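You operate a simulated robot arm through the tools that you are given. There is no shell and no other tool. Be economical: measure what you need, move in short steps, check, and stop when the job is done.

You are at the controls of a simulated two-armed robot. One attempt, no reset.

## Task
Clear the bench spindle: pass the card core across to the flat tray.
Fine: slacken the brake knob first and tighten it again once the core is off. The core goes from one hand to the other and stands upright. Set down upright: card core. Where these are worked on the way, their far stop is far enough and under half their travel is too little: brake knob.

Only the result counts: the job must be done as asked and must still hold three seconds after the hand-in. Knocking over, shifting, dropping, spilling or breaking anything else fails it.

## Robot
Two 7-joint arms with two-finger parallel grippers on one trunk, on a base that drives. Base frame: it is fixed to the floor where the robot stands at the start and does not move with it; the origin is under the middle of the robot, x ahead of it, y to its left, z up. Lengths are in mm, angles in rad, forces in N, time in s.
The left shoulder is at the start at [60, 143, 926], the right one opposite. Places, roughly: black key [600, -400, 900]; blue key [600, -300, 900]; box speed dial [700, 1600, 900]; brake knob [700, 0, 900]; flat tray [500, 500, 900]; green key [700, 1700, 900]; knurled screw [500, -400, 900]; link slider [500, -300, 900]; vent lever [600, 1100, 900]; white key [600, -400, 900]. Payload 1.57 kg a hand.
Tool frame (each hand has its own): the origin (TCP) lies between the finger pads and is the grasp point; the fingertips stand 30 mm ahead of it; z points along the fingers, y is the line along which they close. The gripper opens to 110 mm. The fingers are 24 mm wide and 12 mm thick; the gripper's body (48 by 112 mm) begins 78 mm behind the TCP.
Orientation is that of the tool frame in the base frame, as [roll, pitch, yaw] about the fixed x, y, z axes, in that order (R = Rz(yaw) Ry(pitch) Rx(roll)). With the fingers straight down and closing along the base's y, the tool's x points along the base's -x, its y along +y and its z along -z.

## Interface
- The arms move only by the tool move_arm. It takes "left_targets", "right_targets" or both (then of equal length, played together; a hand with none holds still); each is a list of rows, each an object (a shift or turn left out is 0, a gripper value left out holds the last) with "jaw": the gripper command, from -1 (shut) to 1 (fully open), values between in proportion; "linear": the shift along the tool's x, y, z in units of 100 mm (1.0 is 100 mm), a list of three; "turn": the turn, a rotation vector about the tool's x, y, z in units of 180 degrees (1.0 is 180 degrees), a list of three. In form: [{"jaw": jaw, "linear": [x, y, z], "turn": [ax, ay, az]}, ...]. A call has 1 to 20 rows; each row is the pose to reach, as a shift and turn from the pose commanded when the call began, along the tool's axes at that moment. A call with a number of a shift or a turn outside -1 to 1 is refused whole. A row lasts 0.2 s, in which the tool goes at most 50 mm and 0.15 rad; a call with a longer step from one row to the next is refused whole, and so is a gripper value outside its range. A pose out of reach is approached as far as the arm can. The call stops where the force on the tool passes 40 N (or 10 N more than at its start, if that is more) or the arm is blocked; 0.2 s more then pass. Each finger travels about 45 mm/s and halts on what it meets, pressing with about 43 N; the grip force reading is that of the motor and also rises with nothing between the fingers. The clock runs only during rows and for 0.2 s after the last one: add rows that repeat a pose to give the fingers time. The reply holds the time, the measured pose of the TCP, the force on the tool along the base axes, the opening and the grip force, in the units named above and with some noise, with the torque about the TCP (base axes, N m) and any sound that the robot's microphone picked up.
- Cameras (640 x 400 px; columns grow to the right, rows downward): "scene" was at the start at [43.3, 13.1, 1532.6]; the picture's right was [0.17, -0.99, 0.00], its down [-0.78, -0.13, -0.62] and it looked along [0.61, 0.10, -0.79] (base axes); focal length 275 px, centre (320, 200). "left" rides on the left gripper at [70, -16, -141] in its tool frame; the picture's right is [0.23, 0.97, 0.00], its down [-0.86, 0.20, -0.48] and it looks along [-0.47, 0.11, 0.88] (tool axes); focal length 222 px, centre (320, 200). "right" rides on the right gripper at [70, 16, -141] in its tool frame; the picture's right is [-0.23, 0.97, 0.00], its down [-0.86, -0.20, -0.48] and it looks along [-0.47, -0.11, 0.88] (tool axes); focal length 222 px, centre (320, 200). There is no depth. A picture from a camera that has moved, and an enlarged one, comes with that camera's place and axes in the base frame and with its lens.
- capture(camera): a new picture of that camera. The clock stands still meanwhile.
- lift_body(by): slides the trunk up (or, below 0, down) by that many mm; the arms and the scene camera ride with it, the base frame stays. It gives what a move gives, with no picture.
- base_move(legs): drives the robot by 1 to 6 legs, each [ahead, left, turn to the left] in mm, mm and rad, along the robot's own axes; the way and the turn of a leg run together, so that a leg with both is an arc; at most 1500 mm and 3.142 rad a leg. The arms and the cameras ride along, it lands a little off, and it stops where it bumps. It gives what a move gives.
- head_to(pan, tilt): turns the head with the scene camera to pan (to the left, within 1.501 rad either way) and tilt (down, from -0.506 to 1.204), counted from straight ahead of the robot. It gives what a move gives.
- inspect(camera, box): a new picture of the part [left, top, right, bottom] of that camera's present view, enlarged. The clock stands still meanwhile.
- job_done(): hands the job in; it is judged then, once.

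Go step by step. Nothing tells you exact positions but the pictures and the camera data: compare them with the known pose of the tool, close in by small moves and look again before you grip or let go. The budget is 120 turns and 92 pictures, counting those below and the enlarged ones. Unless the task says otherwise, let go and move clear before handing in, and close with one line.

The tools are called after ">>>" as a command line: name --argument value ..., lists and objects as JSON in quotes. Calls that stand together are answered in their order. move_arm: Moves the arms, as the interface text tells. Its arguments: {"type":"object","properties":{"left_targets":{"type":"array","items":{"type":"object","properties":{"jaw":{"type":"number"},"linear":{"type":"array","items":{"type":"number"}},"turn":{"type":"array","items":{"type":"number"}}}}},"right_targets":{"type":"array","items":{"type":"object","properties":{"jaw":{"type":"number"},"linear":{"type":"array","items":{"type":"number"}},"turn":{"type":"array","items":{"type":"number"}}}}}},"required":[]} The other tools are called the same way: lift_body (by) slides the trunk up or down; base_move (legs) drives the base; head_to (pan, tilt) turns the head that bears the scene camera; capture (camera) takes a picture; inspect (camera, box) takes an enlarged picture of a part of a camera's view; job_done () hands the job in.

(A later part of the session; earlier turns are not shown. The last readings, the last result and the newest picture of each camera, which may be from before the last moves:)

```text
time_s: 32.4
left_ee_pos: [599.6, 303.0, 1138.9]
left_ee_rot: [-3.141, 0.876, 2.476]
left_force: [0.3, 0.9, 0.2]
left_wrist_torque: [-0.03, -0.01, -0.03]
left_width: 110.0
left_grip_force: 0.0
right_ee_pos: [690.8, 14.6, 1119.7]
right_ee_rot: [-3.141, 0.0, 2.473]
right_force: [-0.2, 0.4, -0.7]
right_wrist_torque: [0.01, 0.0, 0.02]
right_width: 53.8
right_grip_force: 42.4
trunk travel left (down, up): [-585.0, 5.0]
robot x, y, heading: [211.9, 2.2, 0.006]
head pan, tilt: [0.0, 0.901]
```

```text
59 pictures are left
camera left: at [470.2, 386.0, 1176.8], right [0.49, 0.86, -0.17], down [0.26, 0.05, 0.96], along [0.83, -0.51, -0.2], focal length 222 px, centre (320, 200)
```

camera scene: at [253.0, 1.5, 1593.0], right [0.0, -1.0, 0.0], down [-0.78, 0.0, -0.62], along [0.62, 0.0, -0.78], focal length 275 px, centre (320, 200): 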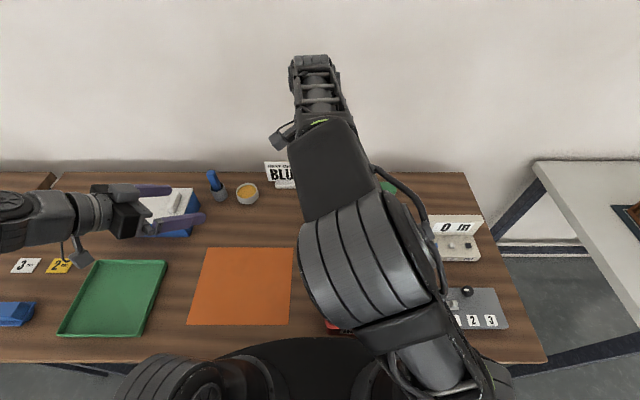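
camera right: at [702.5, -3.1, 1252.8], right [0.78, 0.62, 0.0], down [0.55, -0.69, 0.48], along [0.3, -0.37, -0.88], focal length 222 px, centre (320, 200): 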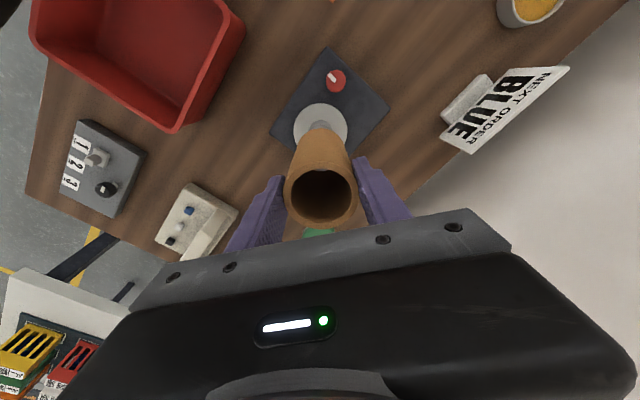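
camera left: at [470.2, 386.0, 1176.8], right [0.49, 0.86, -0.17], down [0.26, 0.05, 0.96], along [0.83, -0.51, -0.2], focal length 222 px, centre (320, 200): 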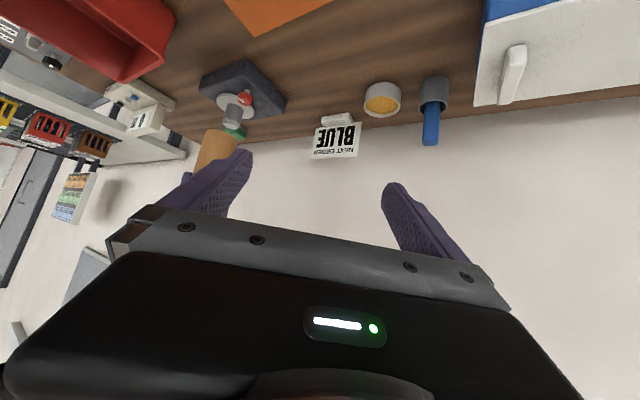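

The left hand is oriented as planned. I'm moving it in to a standoff about 130 mm short of the core.

>>> move_arm --left_targets '[{"linear": [-0.25, -0.35, 0]}, {"linear": [-0.5, -0.7, 0.1]}, {"linear": [-0.75, -1.0, 0.2]}, {"linear": [-0.92, -1.0, 0.5]}]'

>>> move_arm --left_targets '[{"linear": [0, -0.35, 0.2]}, {"linear": [0, -0.7, 0.45]}, {"linear": [0, -0.7, 0.69]}]'

>>> capture --camera "left"

>>> capture --camera "scene"

```text
time_s: 33.4
left_ee_pos: [614.5, 164.8, 1179.6]
left_ee_rot: [-3.137, 0.871, 2.481]
left_force: [0.2, -0.4, 0.3]
left_wrist_torque: [-0.01, 0.03, 0.02]
left_width: 109.9
left_grip_force: 0.0
right_ee_pos: [692.3, 14.1, 1119.5]
right_ee_rot: [3.141, 0.002, 2.474]
right_force: [0.6, 0.8, -2.1]
right_wrist_torque: [-0.01, 0.01, -0.01]
right_width: 53.7
right_grip_force: 43.0
trunk travel left (down, up): [-585.0, 5.0]
robot x, y, heading: [208.6, -0.9, 0.006]
head pan, tilt: [0.0, 0.901]
```

```text
time_s: 34.2
left_ee_pos: [618.0, 75.5, 1135.8]
left_ee_rot: [-3.139, 0.872, 2.476]
left_force: [-0.5, 0.2, 0.6]
left_wrist_torque: [-0.01, 0.01, 0.02]
left_width: 109.7
left_grip_force: 0.1
left hand out of reach, approached as far as the arm can: row 2, 3
right_ee_pos: [691.7, 14.7, 1119.6]
right_ee_rot: [3.141, 0.0, 2.473]
right_force: [1.0, 0.1, -0.5]
right_wrist_torque: [-0.01, -0.02, 0.02]
right_width: 53.5
right_grip_force: 43.1
trunk travel left (down, up): [-585.0, 5.0]
robot x, y, heading: [212.2, -2.7, -0.001]
head pan, tilt: [0.0, 0.901]
```

```text
58 pictures are left
camera left: at [487.1, 158.3, 1174.0], right [0.49, 0.86, -0.17], down [0.27, 0.04, 0.96], along [0.83, -0.52, -0.21], focal length 222 px, centre (320, 200)
```

left: 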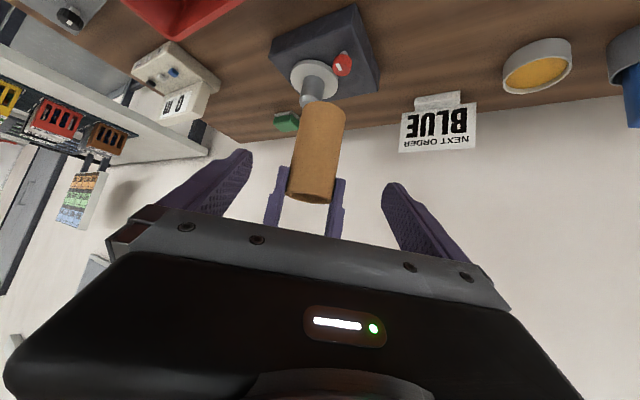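

```text
57 pictures are left
camera scene: at [254.6, 0.9, 1592.9], right [0.0, -1.0, 0.0], down [-0.78, 0.0, -0.62], along [0.62, 0.0, -0.78], focal length 275 px, centre (320, 200)
```

scene: 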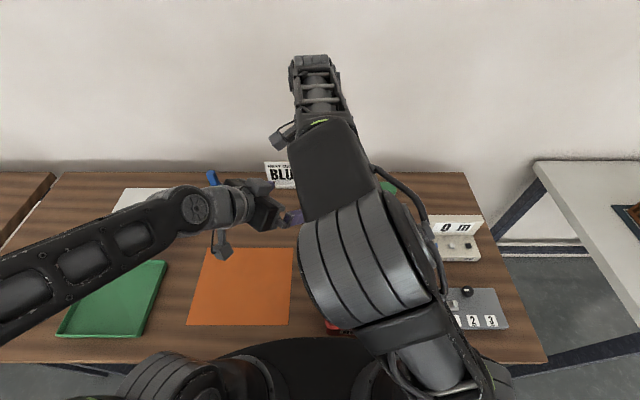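

The core sits centred between the open left fingers. I'm advancing along the approach direction in stages.

>>> move_arm --left_targets '[{"linear": [0.02, -0.01, 0.3]}, {"linear": [0.04, -0.02, 0.6]}, {"linear": [0.04, -0.02, 0.8]}]'

>>> capture --camera "left"

```text
time_s: 35.0
left_ee_pos: [662.7, 37.8, 1081.2]
left_ee_rot: [-3.141, 0.873, 2.479]
left_force: [0.7, -0.3, 0.1]
left_wrist_torque: [0.03, -0.03, -0.01]
left_width: 110.1
left_grip_force: 0.1
right_ee_pos: [691.0, 14.0, 1120.2]
right_ee_rot: [-3.141, 0.001, 2.473]
right_force: [0.5, -0.6, -1.4]
right_wrist_torque: [0.01, -0.01, -0.01]
right_width: 53.6
right_grip_force: 42.6
trunk travel left (down, up): [-585.0, 5.0]
robot x, y, heading: [208.5, 2.9, 0.006]
head pan, tilt: [0.0, 0.901]
```

```text
56 pictures are left
camera left: at [532.9, 120.5, 1119.4], right [0.49, 0.86, -0.17], down [0.27, 0.04, 0.96], along [0.83, -0.51, -0.21], focal length 222 px, centre (320, 200)
```

left: 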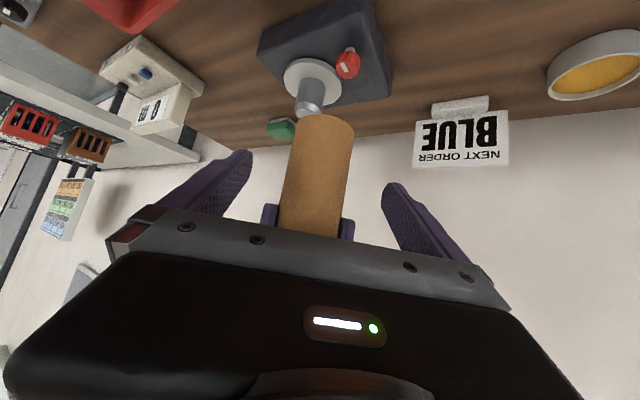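

Going well, 48 mm left.

>>> move_arm --left_targets '[{"linear": [0, -0.01, 0.25]}, {"linear": [0, -0.01, 0.48]}, {"linear": [0, -0.01, 0.48]}]'

>>> capture --camera "left"

>>> capture --camera "right"

```text
time_s: 35.8
left_ee_pos: [675.3, 30.0, 1077.0]
left_ee_rot: [-3.131, 0.891, 2.486]
left_force: [-1.0, 0.5, 0.0]
left_wrist_torque: [-0.04, 0.01, -0.01]
left_width: 110.0
left_grip_force: 0.1
left hand out of reach, approached as far as the arm can: row 1, 2, 3
right_ee_pos: [691.7, 13.9, 1120.8]
right_ee_rot: [3.141, -0.001, 2.473]
right_force: [-0.5, 0.3, -0.1]
right_wrist_torque: [0.0, -0.02, -0.01]
right_width: 53.6
right_grip_force: 43.1
trunk travel left (down, up): [-585.0, 5.0]
robot x, y, heading: [208.1, 2.4, -0.0]
head pan, tilt: [0.0, 0.901]
```

```text
55 pictures are left
camera left: at [545.1, 111.9, 1111.3], right [0.49, 0.85, -0.18], down [0.26, 0.06, 0.96], along [0.83, -0.52, -0.19], focal length 222 px, centre (320, 200)
```

left: 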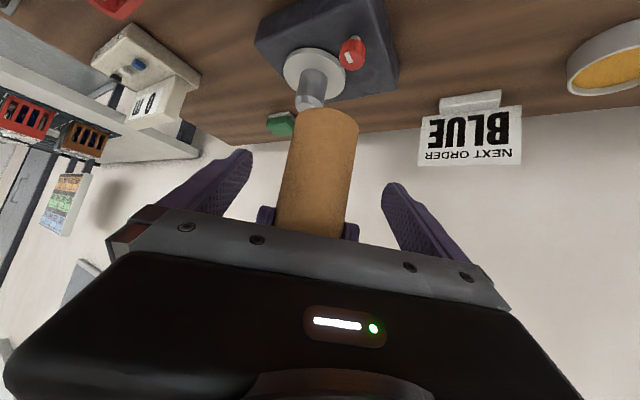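

```text
54 pictures are left
camera right: at [647.2, 69.8, 1262.2], right [0.78, 0.62, 0.0], down [0.55, -0.69, 0.48], along [0.3, -0.37, -0.88], focal length 222 px, centre (320, 200)
```

right: 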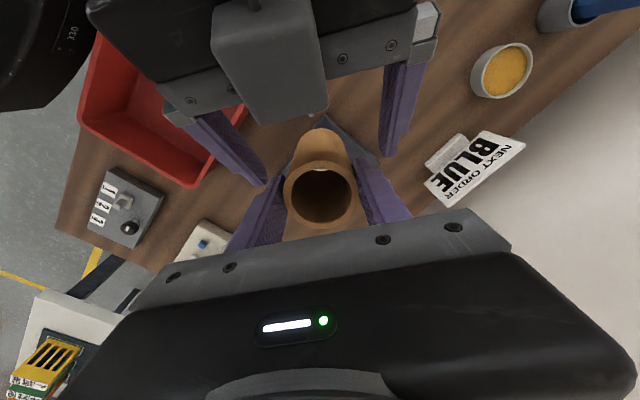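

The left arm hit a limit about 35 mm short. I'll back it off, bring the core about 65 mm towards it with the right hand, then advance again.

>>> move_arm --left_targets '[{"linear": [0, 0, -0.3]}, {"linear": [0, 0, -0.6]}, {"linear": [0, 0, -1.0]}]'

>>> move_arm --left_targets '[{"linear": [0, 0, -0.4]}, {"linear": [0.1, 0, -0.79]}, {"linear": [0.414, 0, -0.79]}, {"linear": [0.414, 0, -0.79]}]'

>>> move_arm --right_targets '[{"linear": [0.3, 0, 0]}, {"linear": [0.64, 0, 0]}, {"linear": [0.64, 0, 0]}]'

>>> capture --camera "left"

```text
time_s: 36.4
left_ee_pos: [655.1, 15.3, 1095.1]
left_ee_rot: [-3.056, 0.9, 2.499]
left_force: [0.3, 1.8, -0.4]
left_wrist_torque: [-0.03, -0.02, 0.09]
left_width: 110.1
left_grip_force: 0.0
left hand out of reach, approached as far as the arm can: row 1
right_ee_pos: [684.1, 14.3, 1122.1]
right_ee_rot: [-3.127, -0.014, 2.48]
right_force: [-0.4, -0.8, 0.3]
right_wrist_torque: [-0.08, 0.0, -0.02]
right_width: 53.5
right_grip_force: 43.3
trunk travel left (down, up): [-585.0, 5.0]
robot x, y, heading: [208.1, -1.8, 0.003]
head pan, tilt: [0.0, 0.901]
stopped in row 2 (left hand): the force on the tool passed its limit (the readings are from after the stop); the commanded pose is now the measured one
```

```text
time_s: 36.7
left_ee_pos: [642.8, 24.8, 1105.9]
left_ee_rot: [-3.034, 0.902, 2.519]
left_force: [5.4, 2.2, -2.0]
left_wrist_torque: [-0.08, 0.02, 0.0]
left_width: 110.0
left_grip_force: 0.1
right_ee_pos: [677.1, 18.5, 1128.7]
right_ee_rot: [-3.127, -0.026, 2.498]
right_force: [-5.6, -1.3, 2.0]
right_wrist_torque: [0.04, 0.13, 0.13]
right_width: 53.6
right_grip_force: 42.7
trunk travel left (down, up): [-585.0, 5.0]
robot x, y, heading: [207.0, 0.7, 0.004]
head pan, tilt: [0.0, 0.901]
stopped in row 1 (left hand): the force on the tool passed its limit (the readings are from after the stop); the commanded pose is now the measured one
```

```text
time_s: 37.5
left_ee_pos: [642.1, 23.6, 1104.6]
left_ee_rot: [-3.033, 0.899, 2.517]
left_force: [0.0, -0.9, 0.3]
left_wrist_torque: [0.02, 0.02, 0.02]
left_width: 109.9
left_grip_force: 0.1
right_ee_pos: [627.7, 54.5, 1128.3]
right_ee_rot: [-3.126, -0.031, 2.496]
right_force: [-0.6, 0.0, -0.8]
right_wrist_torque: [-0.01, 0.0, 0.03]
right_width: 53.7
right_grip_force: 42.8
trunk travel left (down, up): [-585.0, 5.0]
robot x, y, heading: [206.7, -4.3, 0.004]
head pan, tilt: [0.0, 0.901]
```

```text
53 pictures are left
camera left: at [518.0, 114.3, 1138.9], right [0.52, 0.82, -0.24], down [0.29, 0.1, 0.95], along [0.8, -0.56, -0.18], focal length 222 px, centre (320, 200)
```

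left: 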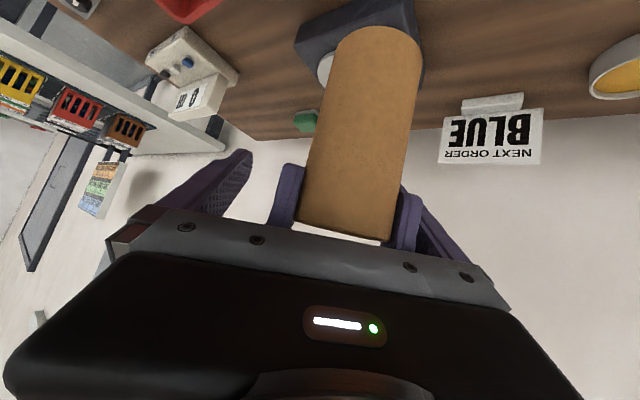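

The left arm jumped when it left the out-of-reach pose and nudged the right hand, but the core is still held and forces are near zero. From here on I'll use single small moves. First I'll centre the left fingers about the core, +16 mm along the closing axis.

>>> move_arm --left_targets '[{"linear": [0, 0.08, 0]}, {"linear": [0, 0.15, 0]}]'

>>> capture --camera "left"

>>> capture --camera "right"

```text
time_s: 38.1
left_ee_pos: [653.9, 36.2, 1104.2]
left_ee_rot: [-3.031, 0.902, 2.519]
left_force: [-0.3, 0.5, -0.7]
left_wrist_torque: [0.03, 0.0, 0.0]
left_width: 110.0
left_grip_force: 0.1
right_ee_pos: [627.8, 54.9, 1129.4]
right_ee_rot: [-3.126, -0.03, 2.497]
right_force: [-0.6, 0.6, -0.3]
right_wrist_torque: [0.0, -0.01, 0.0]
right_width: 53.5
right_grip_force: 43.1
trunk travel left (down, up): [-585.0, 5.0]
robot x, y, heading: [207.2, 3.0, 0.005]
head pan, tilt: [0.0, 0.901]
```

```text
52 pictures are left
camera left: at [527.5, 126.4, 1138.5], right [0.52, 0.82, -0.24], down [0.29, 0.1, 0.95], along [0.8, -0.56, -0.18], focal length 222 px, centre (320, 200)
```

left: 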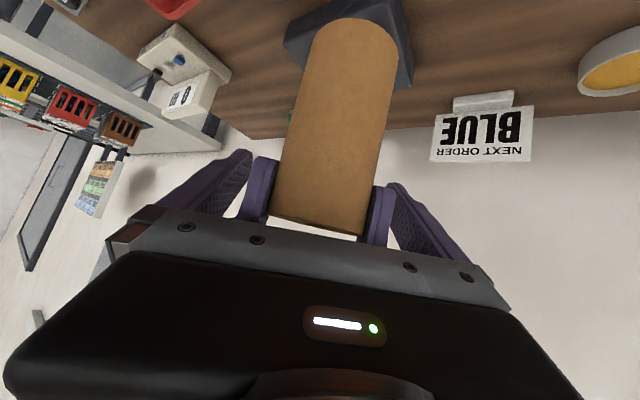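

```text
51 pictures are left
camera right: at [587.7, 108.3, 1273.3], right [0.77, 0.64, -0.02], down [0.58, -0.68, 0.46], along [0.28, -0.36, -0.89], focal length 222 px, centre (320, 200)
```

right: 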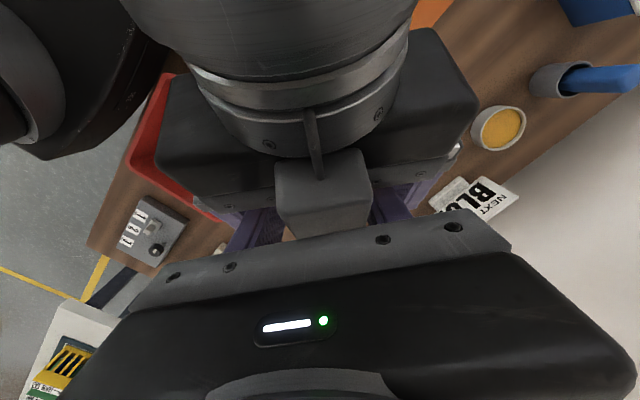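

The left fingers now straddle the core but too high, with the left palm close under the right one. I'll slide the left hand down along its own x in small steps.

>>> move_arm --left_targets '[{"linear": [0.1, 0, 0]}, {"linear": [0.2, 0, 0]}]'

```text
time_s: 38.7
left_ee_pos: [641.9, 41.9, 1089.1]
left_ee_rot: [-3.03, 0.899, 2.516]
left_force: [-0.1, -0.9, 0.3]
left_wrist_torque: [0.02, 0.02, 0.02]
left_width: 110.2
left_grip_force: 0.1
right_ee_pos: [628.3, 55.4, 1129.5]
right_ee_rot: [-3.127, -0.03, 2.497]
right_force: [-0.9, -0.2, -0.6]
right_wrist_torque: [0.01, -0.02, 0.04]
right_width: 53.5
right_grip_force: 42.7
trunk travel left (down, up): [-585.0, 5.0]
robot x, y, heading: [207.5, -0.2, -0.0]
head pan, tilt: [0.0, 0.901]
```

That worked cleanly. I'm continuing, and taking out the small roll error.

>>> move_arm --left_targets '[{"linear": [0.1, 0, 0], "turn": [-0.017, 0, 0]}, {"linear": [0.2, 0, 0], "turn": [-0.034, 0, 0]}]'

>>> capture --camera "left"

```text
time_s: 39.3
left_ee_pos: [655.0, 47.1, 1081.6]
left_ee_rot: [-3.138, 0.899, 2.517]
left_force: [0.0, -0.5, 0.8]
left_wrist_torque: [0.01, -0.01, -0.01]
left_width: 110.0
left_grip_force: 0.2
left hand out of reach, approached as far as the arm can: row 1, 2
right_ee_pos: [627.5, 54.6, 1130.9]
right_ee_rot: [-3.127, -0.029, 2.498]
right_force: [0.8, 0.2, -0.6]
right_wrist_torque: [-0.01, 0.0, 0.03]
right_width: 53.5
right_grip_force: 43.5
trunk travel left (down, up): [-585.0, 5.0]
robot x, y, heading: [207.8, 1.0, 0.003]
head pan, tilt: [0.0, 0.901]
```

```text
50 pictures are left
camera left: at [521.6, 123.7, 1115.4], right [0.46, 0.87, -0.18], down [0.25, 0.07, 0.97], along [0.86, -0.49, -0.18], focal length 222 px, centre (320, 200)
```

left: 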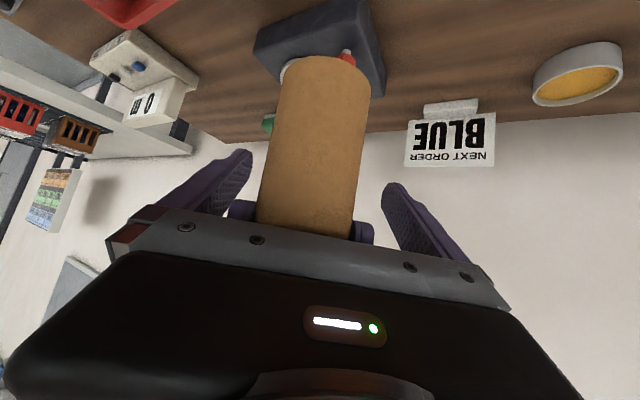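

The left arm is near a joint limit here, so the handover point is too far inboard. I'll withdraw the core out past the left fingertips with the right hand, then redo the handover further left.

>>> move_arm --right_targets '[{"linear": [-0.1, 0.05, 0]}, {"linear": [-0.4, 0.05, 0]}, {"linear": [-0.7, 0.05, 0]}, {"linear": [-1.0, 0.05, 0]}]'

>>> capture --camera "left"

```text
time_s: 40.3
left_ee_pos: [656.0, 45.4, 1081.6]
left_ee_rot: [-3.138, 0.899, 2.516]
left_force: [-0.5, 0.7, 0.0]
left_wrist_torque: [0.03, -0.01, 0.04]
left_width: 109.9
left_grip_force: 0.0
right_ee_pos: [710.6, -3.3, 1125.4]
right_ee_rot: [-3.125, -0.029, 2.496]
right_force: [-0.4, 0.5, -0.4]
right_wrist_torque: [-0.04, 0.05, -0.03]
right_width: 53.8
right_grip_force: 43.6
trunk travel left (down, up): [-585.0, 5.0]
robot x, y, heading: [206.6, 1.3, -0.003]
head pan, tilt: [0.0, 0.901]
```

```text
49 pictures are left
camera left: at [522.2, 123.3, 1115.4], right [0.46, 0.87, -0.18], down [0.25, 0.07, 0.97], along [0.85, -0.49, -0.18], focal length 222 px, centre (320, 200)
```

left: 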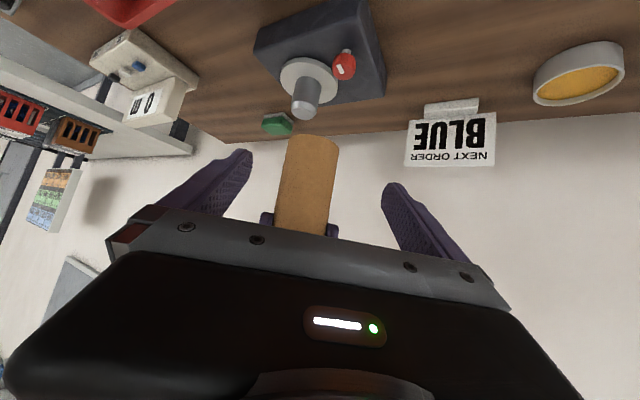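

The core is clear. I'll move the right hand a bit further away, then back the left hand out to the left.

>>> move_arm --right_targets '[{"linear": [-0.25, 0, 0]}, {"linear": [-0.45, 0, 0]}]'

>>> move_arm --left_targets '[{"linear": [0, 0.0, -0.3]}, {"linear": [0, 0.1, -0.6]}, {"linear": [0.1, 0.4, -0.8]}, {"linear": [0.2, 0.77, -0.95]}, {"linear": [0.2, 0.77, -0.95]}]'

```text
time_s: 40.9
left_ee_pos: [654.5, 46.4, 1082.0]
left_ee_rot: [-3.138, 0.899, 2.52]
left_force: [0.5, 0.2, 0.3]
left_wrist_torque: [0.0, -0.04, 0.01]
left_width: 110.0
left_grip_force: 0.0
right_ee_pos: [745.9, -26.7, 1123.1]
right_ee_rot: [-3.132, -0.023, 2.496]
right_force: [-0.9, -0.2, -0.8]
right_wrist_torque: [-0.04, 0.02, 0.05]
right_width: 53.7
right_grip_force: 43.3
trunk travel left (down, up): [-585.0, 5.0]
robot x, y, heading: [205.1, -0.4, 0.004]
head pan, tilt: [0.0, 0.901]
```

```text
time_s: 42.1
left_ee_pos: [627.8, 158.9, 1126.1]
left_ee_rot: [-3.139, 0.9, 2.515]
left_force: [-0.1, -0.2, -0.2]
left_wrist_torque: [0.03, 0.0, 0.0]
left_width: 110.1
left_grip_force: 0.1
left hand out of reach, approached as far as the arm can: row 1, 2, 3
right_ee_pos: [746.3, -26.6, 1122.8]
right_ee_rot: [-3.13, -0.026, 2.496]
right_force: [-0.8, -0.3, -0.8]
right_wrist_torque: [-0.01, 0.01, -0.02]
right_width: 53.7
right_grip_force: 42.7
trunk travel left (down, up): [-585.0, 5.0]
robot x, y, heading: [205.7, 0.4, -0.003]
head pan, tilt: [0.0, 0.901]
```

The left hand is free and back in reach. I'll test whether a handover pose further left, about (620, 200, 1050), is reachable.

>>> move_arm --left_targets '[{"linear": [0.3, 0.1, 0.1]}, {"linear": [0.6, 0.2, 0.2]}, {"linear": [0.784, 0.285, 0.234]}, {"linear": [0.784, 0.285, 0.234]}]'

>>> capture --camera "scene"

```text
time_s: 43.1
left_ee_pos: [634.1, 208.2, 1053.5]
left_ee_rot: [-3.137, 0.897, 2.517]
left_force: [0.2, 0.0, 0.5]
left_wrist_torque: [0.01, -0.03, -0.02]
left_width: 110.0
left_grip_force: 0.1
left hand out of reach, approached as far as the arm can: row 1, 2, 3, 4
right_ee_pos: [745.9, -27.4, 1122.6]
right_ee_rot: [-3.131, -0.025, 2.497]
right_force: [0.3, 0.6, -1.6]
right_wrist_torque: [0.01, -0.01, -0.01]
right_width: 53.6
right_grip_force: 42.6
trunk travel left (down, up): [-585.0, 5.0]
robot x, y, heading: [205.3, 2.3, 0.005]
head pan, tilt: [0.0, 0.901]
```

```text
48 pictures are left
camera scene: at [253.4, 0.4, 1593.0], right [0.0, -1.0, 0.0], down [-0.78, 0.0, -0.62], along [0.62, 0.0, -0.78], focal length 275 px, centre (320, 200)
```

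scene: 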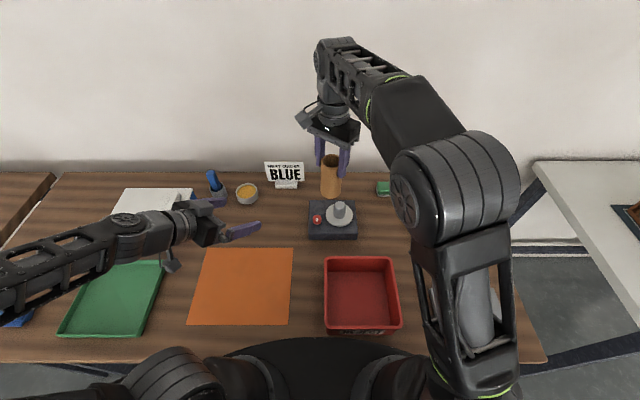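

The left hand is limited because its wrist sits too close to the body. I'll yaw both hands about 33° clockwise so the left approaches more from the side, with its wrist further out, and straighten the right hand.

>>> move_arm --left_targets '[{"linear": [-0.1, 0.12, 0.12], "turn": [0.03, 0, 0.0235]}, {"linear": [-0.1, 0.12, 0.12], "turn": [0.06, 0, 0.047]}, {"linear": [-0.1, 0.12, 0.12], "turn": [0.09, 0, 0.0705]}, {"linear": [-0.1, 0.12, 0.12], "turn": [0.12, 0, 0.094]}, {"linear": [-0.1, 0.12, 0.12], "turn": [0.148, 0, 0.1175]}]' --right_targets '[{"linear": [0.1, 0, 0], "turn": [0, 0, 0.04]}, {"linear": [0.2, 0, 0], "turn": [0, 0, 0.08]}, {"linear": [0.3, 0, 0], "turn": [0, 0, 0.12]}, {"linear": [0.4, 0, 0], "turn": [0, 0, 0.16]}, {"linear": [0.4, 0, 0], "turn": [0, 0, 0.184]}]'

>>> capture --camera "left"

```text
time_s: 44.3
left_ee_pos: [655.4, 210.3, 1054.1]
left_ee_rot: [-3.138, 0.9, 1.924]
left_force: [0.1, -0.3, 0.0]
left_wrist_torque: [0.0, -0.03, 0.0]
left_width: 109.8
left_grip_force: 0.0
right_ee_pos: [712.9, -3.8, 1125.4]
right_ee_rot: [-3.112, -0.016, 1.917]
right_force: [0.4, 0.1, 0.2]
right_wrist_torque: [0.02, -0.01, 0.01]
right_width: 53.2
right_grip_force: 42.4
trunk travel left (down, up): [-585.0, 5.0]
robot x, y, heading: [206.2, -0.9, 0.003]
head pan, tilt: [0.0, 0.901]
```

```text
47 pictures are left
camera left: at [588.8, 349.6, 1087.2], right [0.87, 0.47, -0.18], down [0.24, -0.08, 0.97], along [0.44, -0.88, -0.18], focal length 222 px, centre (320, 200)
```

left: 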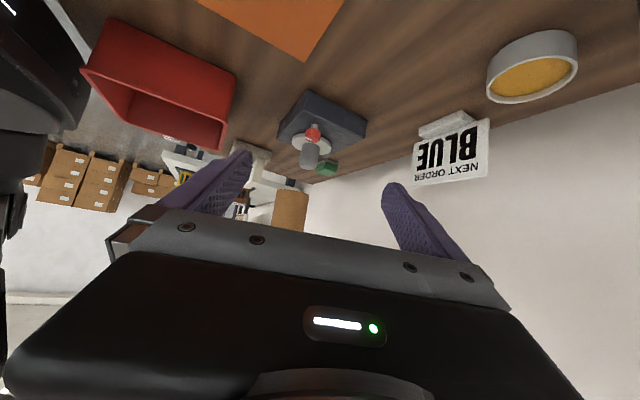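

Both hands are in reach now. I'm bringing the core to about (680, 90), straightening the right hand, and aligning the left laterally.

>>> move_arm --right_targets '[{"linear": [0.3, 0, 0], "turn": [-0.005, -0.003, 0]}, {"linear": [0.6, 0, 0], "turn": [-0.0094, -0.005, 0]}, {"linear": [0.996, 0, 0], "turn": [-0.0094, -0.005, 0]}, {"linear": [0.996, 0, 0], "turn": [-0.0094, -0.005, 0]}]' --left_targets '[{"linear": [0, -0.05, 0]}, {"linear": [0, -0.1, 0]}, {"linear": [0, -0.18, 0]}, {"linear": [0, -0.18, 0]}]'

>>> capture --camera "left"

>>> capture --camera "right"

```text
time_s: 45.3
left_ee_pos: [638.5, 203.5, 1054.4]
left_ee_rot: [-3.141, 0.901, 1.922]
left_force: [0.4, 0.3, -0.3]
left_wrist_torque: [0.02, 0.03, -0.01]
left_width: 110.0
left_grip_force: 0.0
right_ee_pos: [679.9, 89.6, 1126.6]
right_ee_rot: [3.14, 0.0, 1.919]
right_force: [0.3, 0.1, 0.2]
right_wrist_torque: [0.02, 0.02, 0.01]
right_width: 53.3
right_grip_force: 42.8
trunk travel left (down, up): [-585.0, 5.0]
robot x, y, heading: [209.4, -1.0, -0.001]
head pan, tilt: [0.0, 0.901]
```

```text
46 pictures are left
camera left: at [570.8, 342.4, 1087.2], right [0.87, 0.47, -0.18], down [0.24, -0.08, 0.97], along [0.44, -0.88, -0.18], focal length 222 px, centre (320, 200)
```

left: 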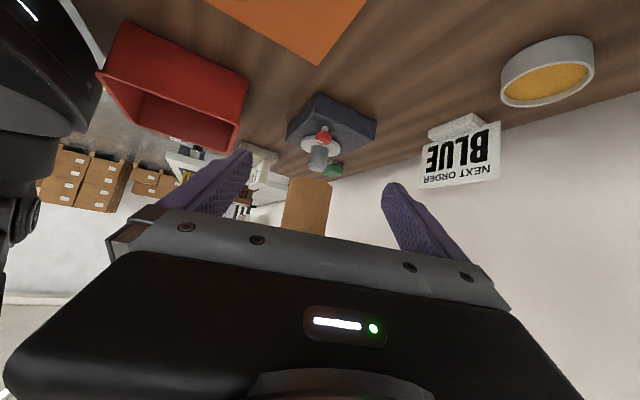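

```text
45 pictures are left
camera right: at [672.1, 160.0, 1269.5], right [0.99, 0.12, 0.0], down [0.1, -0.87, 0.48], along [0.06, -0.47, -0.88], focal length 222 px, centre (320, 200)
```

right: 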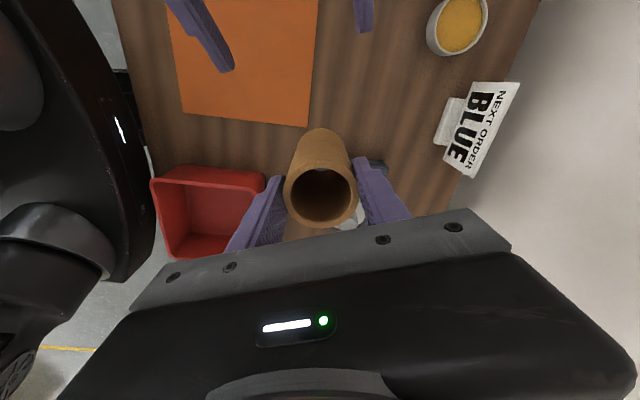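

Lateral alignment is good. I'm advancing the left hand horizontally about 60% of the 121 mm.

>>> move_arm --left_targets '[{"linear": [-0.2, 0, 0.24]}, {"linear": [-0.4, 0, 0.48]}, {"linear": [-0.5, 0, 0.6]}, {"linear": [-0.5, 0, 0.6]}]'

>>> capture --camera "left"

```text
time_s: 46.3
left_ee_pos: [666.3, 130.9, 1055.5]
left_ee_rot: [-3.14, 0.901, 1.925]
left_force: [0.3, -0.4, -0.2]
left_wrist_torque: [-0.01, 0.01, 0.02]
left_width: 110.0
left_grip_force: 0.1
right_ee_pos: [678.8, 89.8, 1125.6]
right_ee_rot: [-3.142, 0.0, 1.918]
right_force: [0.6, 0.2, -0.6]
right_wrist_torque: [-0.01, 0.01, 0.03]
right_width: 53.6
right_grip_force: 43.3
trunk travel left (down, up): [-585.0, 5.0]
robot x, y, heading: [208.5, -3.6, 0.003]
head pan, tilt: [0.0, 0.901]
```

```text
44 pictures are left
camera left: at [597.7, 270.3, 1088.4], right [0.87, 0.47, -0.18], down [0.24, -0.08, 0.97], along [0.44, -0.88, -0.18], focal length 222 px, centre (320, 200)
```

left: 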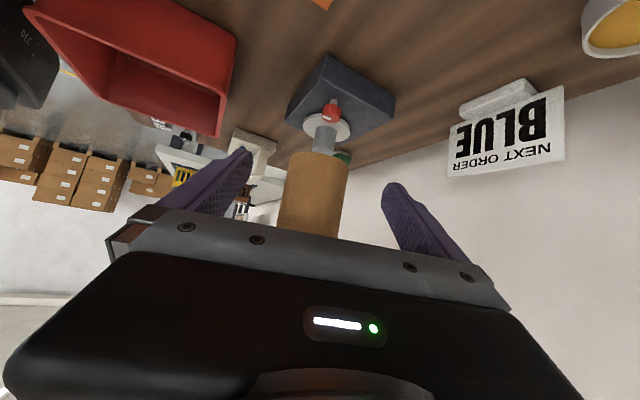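

Reach is fine and the core is centred. I'm advancing the last 43 mm.

>>> move_arm --left_targets '[{"linear": [-0.14, -0.01, 0.17]}, {"linear": [-0.275, -0.02, 0.335]}, {"linear": [-0.275, -0.02, 0.335]}]'

>>> capture --camera "left"

>>> capture --camera "right"

```text
time_s: 47.1
left_ee_pos: [676.0, 89.0, 1054.3]
left_ee_rot: [-3.139, 0.902, 1.923]
left_force: [-0.4, 0.0, -0.5]
left_wrist_torque: [0.0, -0.01, 0.01]
left_width: 109.7
left_grip_force: 0.0
right_ee_pos: [678.7, 90.7, 1127.7]
right_ee_rot: [3.142, 0.0, 1.918]
right_force: [0.1, 0.1, -0.5]
right_wrist_torque: [0.03, -0.01, 0.02]
right_width: 53.3
right_grip_force: 43.3
trunk travel left (down, up): [-585.0, 5.0]
robot x, y, heading: [209.6, 2.7, 0.002]
head pan, tilt: [0.0, 0.901]
```

```text
43 pictures are left
camera left: at [609.6, 227.4, 1088.2], right [0.87, 0.47, -0.18], down [0.24, -0.08, 0.97], along [0.44, -0.88, -0.18], focal length 222 px, centre (320, 200)
```

left: 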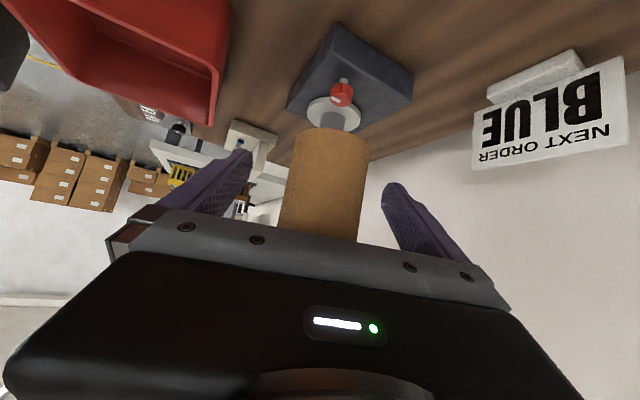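

```text
42 pictures are left
camera right: at [671.8, 160.4, 1269.6], right [0.99, 0.12, 0.0], down [0.1, -0.87, 0.48], along [0.06, -0.47, -0.88], focal length 222 px, centre (320, 200)
```

right: 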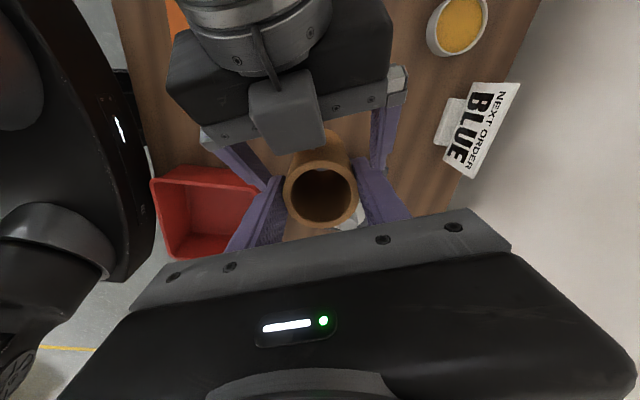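

The left fingers are well around the lower half of the core. After a 3 mm centring shift I'll close the left hand.

>>> move_arm --left_targets '[{"linear": [0, 0.03, 0]}, {"linear": [0, 0.03, 0], "jaw": -1}, {"linear": [0, 0.03, 0]}, {"linear": [0, 0.03, 0]}, {"linear": [0, 0.03, 0]}, {"linear": [0, 0.03, 0]}]'

>>> capture --camera "left"

```text
time_s: 48.5
left_ee_pos: [680.8, 88.2, 1056.7]
left_ee_rot: [-3.139, 0.902, 1.925]
left_force: [-0.3, 0.6, 1.4]
left_wrist_torque: [0.0, 0.01, 0.07]
left_width: 53.9
left_grip_force: 29.1
right_ee_pos: [679.3, 89.1, 1127.9]
right_ee_rot: [3.141, 0.0, 1.919]
right_force: [1.0, 0.6, -1.2]
right_wrist_torque: [0.06, -0.05, -0.11]
right_width: 53.4
right_grip_force: 43.3
trunk travel left (down, up): [-585.0, 5.0]
robot x, y, heading: [209.1, -4.5, 0.01]
head pan, tilt: [0.0, 0.901]
```

```text
41 pictures are left
camera left: at [612.8, 228.6, 1089.2], right [0.87, 0.47, -0.18], down [0.24, -0.08, 0.97], along [0.44, -0.88, -0.18], focal length 222 px, centre (320, 200)
```

left: 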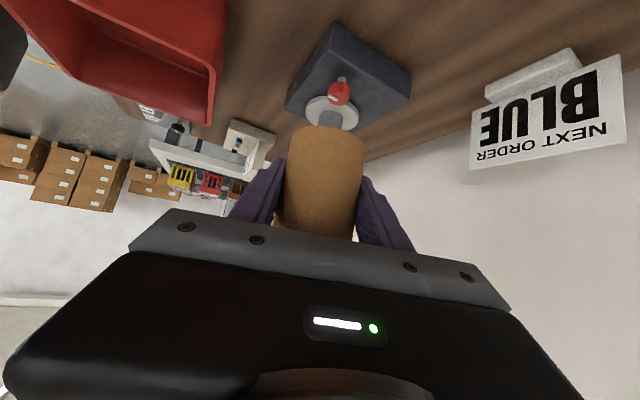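

Both hands hold the core. I'll wait a beat, then open the right hand.

>>> move_arm --left_targets '[{"jaw": -1}, {"jaw": -1}, {"jaw": -1}, {"jaw": -1}, {"jaw": -1}, {"jaw": -1}]' --right_targets '[{"jaw": -1}, {"jaw": -1}, {"jaw": 0.5}, {"jaw": 0.5}, {"jaw": 0.5}, {"jaw": 0.5}]'

>>> capture --camera "right"

```text
time_s: 49.9
left_ee_pos: [679.9, 89.9, 1055.9]
left_ee_rot: [-3.14, 0.901, 1.922]
left_force: [0.5, -0.1, -0.5]
left_wrist_torque: [0.04, -0.02, -0.01]
left_width: 53.1
left_grip_force: 43.3
right_ee_pos: [680.1, 90.3, 1126.6]
right_ee_rot: [3.142, 0.001, 1.918]
right_force: [0.4, -0.2, -0.5]
right_wrist_torque: [0.02, 0.01, 0.0]
right_width: 82.1
right_grip_force: 0.2
trunk travel left (down, up): [-585.0, 5.0]
robot x, y, heading: [206.6, 3.0, 0.003]
head pan, tilt: [0.0, 0.901]
```

```text
40 pictures are left
camera right: at [672.0, 160.2, 1269.5], right [0.99, 0.12, 0.0], down [0.1, -0.87, 0.48], along [0.06, -0.47, -0.88], focal length 222 px, centre (320, 200)
```

right: 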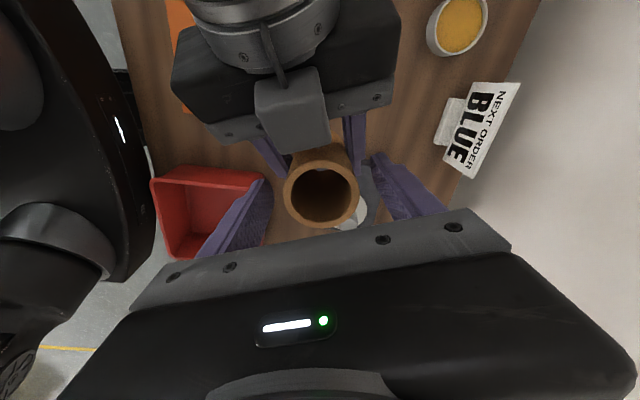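

The left hand holds the core alone and it's steady. I'm sliding the right hand away horizontally.

>>> move_arm --right_targets '[{"linear": [-0.1, 0, 0]}, {"linear": [-0.35, 0, 0]}, {"linear": [-0.7, 0, 0]}, {"linear": [-1.0, 0, 0]}]'

>>> capture --camera "scene"

```text
time_s: 50.9
left_ee_pos: [680.6, 88.4, 1056.6]
left_ee_rot: [-3.14, 0.9, 1.923]
left_force: [-0.7, 0.2, -0.1]
left_wrist_torque: [-0.02, -0.01, 0.01]
left_width: 53.3
left_grip_force: 43.1
right_ee_pos: [713.9, -4.5, 1126.5]
right_ee_rot: [3.141, -0.002, 1.918]
right_force: [1.0, -0.5, 0.1]
right_wrist_torque: [0.04, 0.05, -0.01]
right_width: 82.4
right_grip_force: 0.0
trunk travel left (down, up): [-585.0, 5.0]
robot x, y, heading: [205.9, -4.6, -0.001]
head pan, tilt: [0.0, 0.901]
```

```text
39 pictures are left
camera scene: at [253.8, 0.2, 1593.0], right [0.0, -1.0, 0.0], down [-0.78, 0.0, -0.62], along [0.62, 0.0, -0.78], focal length 275 px, centre (320, 200)
```

scene: 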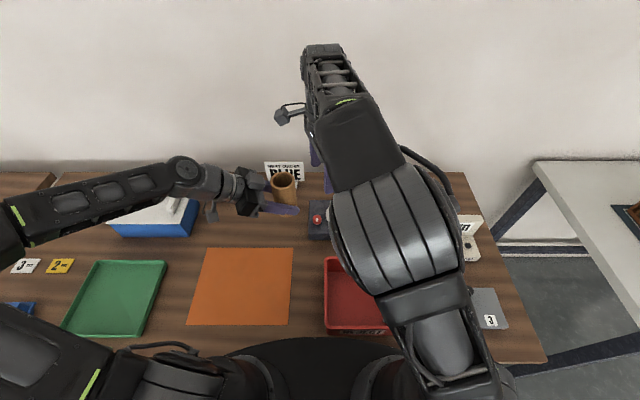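

The handover is done. I'll move the right hand aside to its own side, then shift the left hand out and yaw it back so it points more forward for placing.

>>> move_arm --right_targets '[{"linear": [-0.3, -0.1, 0]}, {"linear": [-0.6, -0.3, 0]}, {"linear": [-0.9, -0.5, 0]}, {"linear": [-1.0, -0.7, 0]}]'

>>> move_arm --left_targets '[{"linear": [0.1, 0.1, -0.12], "turn": [0, 0, 0]}, {"linear": [0.2, 0.2, -0.25], "turn": [-0.03, 0, -0.0235]}, {"linear": [0.317, 0.3, -0.35], "turn": [-0.06, 0, -0.047]}, {"linear": [0.317, 0.38, -0.4], "turn": [-0.09, 0, -0.0705]}, {"linear": [0.317, 0.38, -0.4], "turn": [-0.12, 0, -0.094]}, {"linear": [0.317, 0.38, -0.4], "turn": [-0.148, 0, -0.1175]}]'

>>> capture --camera "scene"

```text
time_s: 51.9
left_ee_pos: [679.4, 88.6, 1056.5]
left_ee_rot: [3.14, 0.904, 1.921]
left_force: [-0.9, 0.1, -0.6]
left_wrist_torque: [-0.01, 0.03, 0.01]
left_width: 53.6
left_grip_force: 43.3
right_ee_pos: [683.3, -121.6, 1127.5]
right_ee_rot: [3.139, 0.001, 1.918]
right_force: [0.7, -0.4, 0.1]
right_wrist_torque: [0.01, -0.01, 0.0]
right_width: 82.4
right_grip_force: 0.1
trunk travel left (down, up): [-585.0, 5.0]
robot x, y, heading: [208.3, -0.8, -0.002]
head pan, tilt: [0.0, 0.901]
```

```text
time_s: 53.3
left_ee_pos: [698.6, 149.9, 1056.1]
left_ee_rot: [-3.139, 0.901, 2.519]
left_force: [-1.2, 0.4, -0.7]
left_wrist_torque: [0.05, 0.03, 0.03]
left_width: 53.5
left_grip_force: 42.7
right_ee_pos: [682.8, -122.9, 1125.6]
right_ee_rot: [3.138, 0.001, 1.918]
right_force: [-0.7, 1.0, -0.6]
right_wrist_torque: [0.01, -0.01, 0.0]
right_width: 82.4
right_grip_force: 0.1
trunk travel left (down, up): [-585.0, 5.0]
robot x, y, heading: [208.8, -3.0, -0.001]
head pan, tilt: [0.0, 0.901]
```

```text
38 pictures are left
camera scene: at [253.3, -0.2, 1593.0], right [0.0, -1.0, 0.0], down [-0.78, 0.0, -0.62], along [0.62, 0.0, -0.78], focal length 275 px, centre (320, 200)
```

scene: 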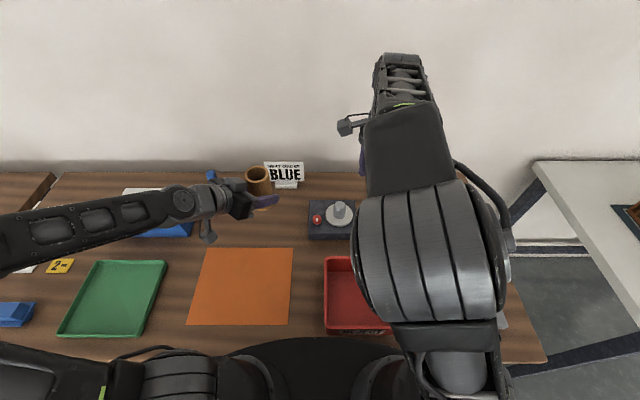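

Carrying is stable. The core is off and the right hand is free near the knob, so I'll tighten it now: the left hand moves a little further aside while the right goes over the knob, turned for a clockwise stroke.

>>> move_arm --left_targets '[{"linear": [0.1, 0.18, -0.14]}, {"linear": [0.22, 0.36, -0.28]}, {"linear": [0.22, 0.36, -0.28]}, {"linear": [0.22, 0.36, -0.28]}, {"linear": [0.22, 0.36, -0.28]}, {"linear": [0.22, 0.36, -0.28]}, {"linear": [0.22, 0.36, -0.28]}]' --right_targets '[{"linear": [0.15, 0.1, 0], "turn": [0, 0, -0.0455], "jaw": 0.0}, {"linear": [0.3, 0.25, 0], "turn": [0, 0, -0.091]}, {"linear": [0.5, 0.4, 0], "turn": [0, 0, -0.1365]}, {"linear": [0.7, 0.55, 0], "turn": [0, 0, -0.182]}, {"linear": [0.85, 0.7, 0], "turn": [0, 0, -0.2275]}, {"linear": [1.0, 0.8, 0], "turn": [0, 0, -0.273]}, {"linear": [1.0, 0.8, 0], "turn": [0, 0, -0.318]}]'

>>> capture --camera "right"

```text
time_s: 54.9
left_ee_pos: [690.7, 200.1, 1056.5]
left_ee_rot: [-3.137, 0.899, 2.516]
left_force: [-0.2, -0.2, 0.1]
left_wrist_torque: [-0.02, 0.0, 0.02]
left_width: 53.5
left_grip_force: 42.9
right_ee_pos: [724.8, -1.0, 1125.9]
right_ee_rot: [-3.14, 0.001, 2.92]
right_force: [-0.3, -0.4, -0.3]
right_wrist_torque: [0.03, 0.01, 0.03]
right_width: 54.7
right_grip_force: 0.1
trunk travel left (down, up): [-585.0, 5.0]
robot x, y, heading: [208.3, -0.0, -0.0]
head pan, tilt: [0.0, 0.901]
```

```text
37 pictures are left
camera right: at [660.5, 29.8, 1268.2], right [0.44, 0.9, 0.0], down [0.79, -0.38, 0.48], along [0.43, -0.21, -0.88], focal length 222 px, centre (320, 200)
```

right: 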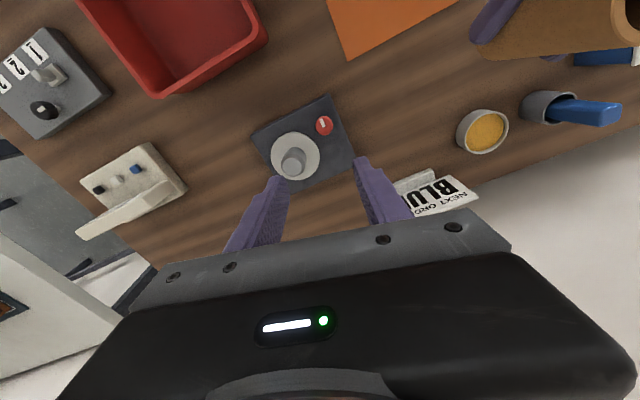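

I'm centring on the knob with a narrower opening and descending.

>>> move_arm --right_targets '[{"linear": [0.065, 0.091, 0.2], "jaw": -0.2}, {"linear": [0.065, 0.091, 0.6]}, {"linear": [0.065, 0.091, 1.0]}, {"linear": [0.065, 0.091, 1.0]}]'

>>> inspect --camera "right" --box '[220, 90, 440, 228]'

```text
time_s: 55.9
left_ee_pos: [691.2, 200.0, 1057.5]
left_ee_rot: [-3.139, 0.9, 2.516]
left_force: [0.4, -0.5, 0.2]
left_wrist_torque: [0.0, 0.01, 0.04]
left_width: 53.2
left_grip_force: 43.2
right_ee_pos: [720.3, 9.4, 1026.9]
right_ee_rot: [3.14, 0.002, 2.918]
right_force: [0.1, -0.8, -0.2]
right_wrist_torque: [0.02, 0.0, -0.02]
right_width: 44.1
right_grip_force: 0.1
trunk travel left (down, up): [-585.0, 5.0]
robot x, y, heading: [207.5, 1.9, 0.002]
head pan, tilt: [0.0, 0.901]
```

```text
2.90 times, centred on (330, 159) of right
camera zoom: at [656.5, 40.7, 1169.3], right [0.44, 0.9, 0.0], down [0.79, -0.39, 0.48], along [0.43, -0.21, -0.88], focal length 644 px, centre (291, 319)
```

zoom: 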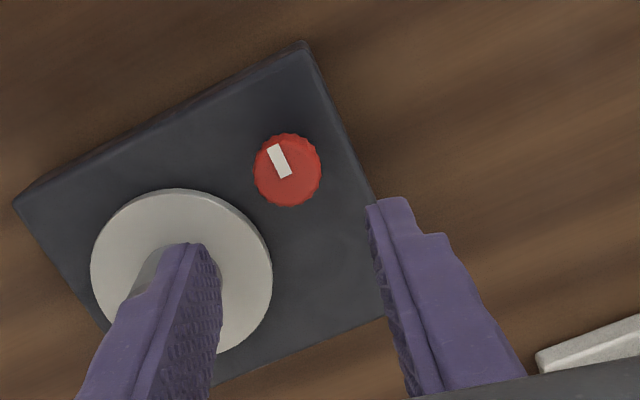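

I'm descending the last 89 mm around the knob.

>>> move_arm --right_targets '[{"linear": [0, 0, 0.4]}, {"linear": [0, 0, 0.7]}, {"linear": [0, 0, 0.89]}, {"linear": [0, 0, 0.89]}]'

>>> inspect --camera "right" --box '[240, 110, 440, 235]'

```text
time_s: 56.9
left_ee_pos: [691.9, 200.4, 1057.2]
left_ee_rot: [-3.138, 0.901, 2.518]
left_force: [0.6, -0.2, 0.0]
left_wrist_torque: [-0.04, 0.01, 0.02]
left_width: 53.4
left_grip_force: 43.6
right_ee_pos: [722.2, 10.2, 938.2]
right_ee_rot: [-3.14, -0.001, 2.918]
right_force: [-0.1, 0.7, 0.6]
right_wrist_torque: [0.0, 0.03, -0.01]
right_width: 43.9
right_grip_force: 0.0
trunk travel left (down, up): [-585.0, 5.0]
robot x, y, heading: [209.3, 0.5, -0.001]
head pan, tilt: [0.0, 0.901]
```

```text
3.20 times, centred on (340, 172) of right
camera zoom: at [658.4, 41.1, 1080.5], right [0.44, 0.9, 0.0], down [0.79, -0.38, 0.48], along [0.43, -0.21, -0.88], focal length 711 px, centre (256, 288)
```

zoom: 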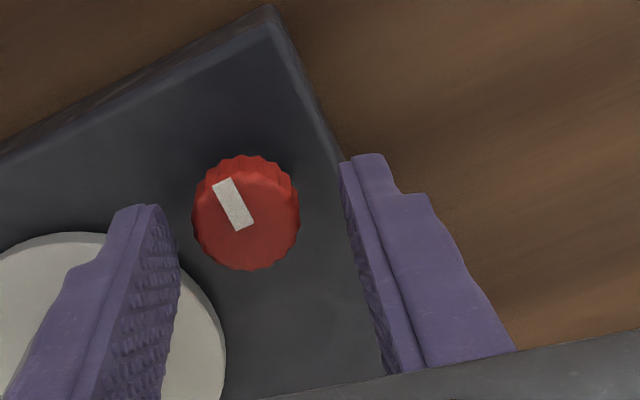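

Well placed. I'm closing on the knob and turning clockwise about 95°.

>>> move_arm --right_targets '[{"jaw": -1}, {"jaw": -1}, {"jaw": -1}, {"turn": [0, 0, 0.043]}, {"turn": [0, 0, 0.086]}, {"turn": [0, 0, 0.129]}, {"turn": [0, 0, 0.172]}, {"turn": [0, 0, 0.215]}, {"turn": [0, 0, 0.258]}, {"turn": [0, 0, 0.301]}, {"turn": [0, 0, 0.344]}, {"turn": [0, 0, 0.387]}, {"turn": [0, 0, 0.43]}, {"turn": [0, 0, 0.473]}, {"turn": [0, 0, 0.5]}, {"turn": [0, 0, 0.525]}]'

>>> inspect --camera "right" --box '[240, 110, 440, 235]'

```text
time_s: 60.3
left_ee_pos: [690.6, 200.1, 1056.5]
left_ee_rot: [-3.14, 0.901, 2.517]
left_force: [0.8, 0.2, 0.0]
left_wrist_torque: [0.02, -0.02, 0.0]
left_width: 53.6
left_grip_force: 43.6
right_ee_pos: [720.3, 8.2, 938.8]
right_ee_rot: [-3.14, 0.0, 1.265]
right_force: [0.7, -16.1, 0.9]
right_wrist_torque: [-0.29, -0.21, 0.01]
right_width: 26.3
right_grip_force: 37.4
trunk travel left (down, up): [-585.0, 5.0]
robot x, y, heading: [209.9, -2.0, -0.002]
head pan, tilt: [0.0, 0.901]
```

```text
3.20 times, centred on (340, 172) of right
camera zoom: at [757.3, 68.8, 1080.6], right [0.86, -0.51, 0.0], down [-0.45, -0.76, 0.48], along [-0.24, -0.41, -0.88], focal length 711 px, centre (256, 288)
```

zoom: 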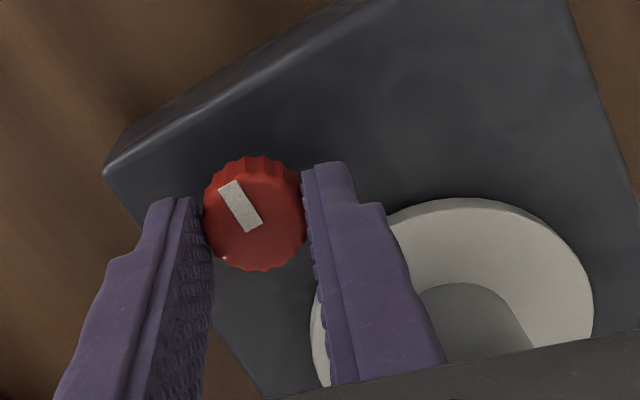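

The pointer is essentially back at its original direction. I'll turn a touch more to confirm the stop.

>>> move_arm --right_targets '[{"turn": [0, 0, 0.03]}, {"turn": [0, 0, 0.06]}, {"turn": [0, 0, 0.06]}]'

>>> inspect --camera "right" --box '[240, 110, 440, 235]'

```text
time_s: 61.1
left_ee_pos: [692.6, 199.0, 1057.6]
left_ee_rot: [-3.139, 0.901, 2.515]
left_force: [0.0, 0.3, -0.1]
left_wrist_torque: [-0.01, -0.03, 0.04]
left_width: 53.8
left_grip_force: 42.8
right_ee_pos: [719.5, 10.1, 939.2]
right_ee_rot: [3.14, -0.004, 1.079]
right_force: [3.7, -7.2, 0.0]
right_wrist_torque: [-0.1, -0.49, 0.41]
right_width: 27.0
right_grip_force: 38.3
trunk travel left (down, up): [-585.0, 5.0]
robot x, y, heading: [211.1, 0.5, 0.0]
head pan, tilt: [0.0, 0.901]
```

```text
3.20 times, centred on (340, 172) of right
camera zoom: at [768.8, 62.8, 1080.8], right [0.75, -0.66, 0.0], down [-0.58, -0.66, 0.48], along [-0.31, -0.36, -0.88], focal length 711 px, centre (256, 288)
```

zoom: 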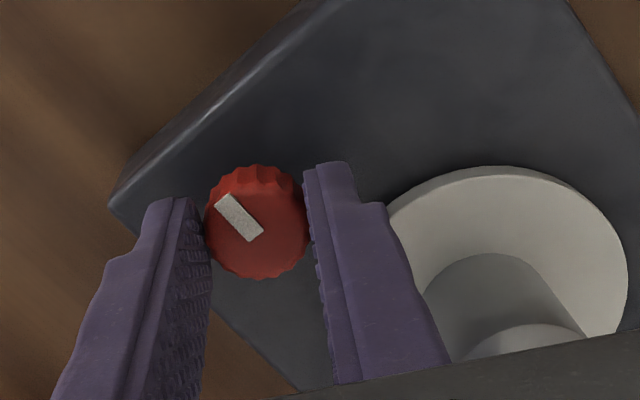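

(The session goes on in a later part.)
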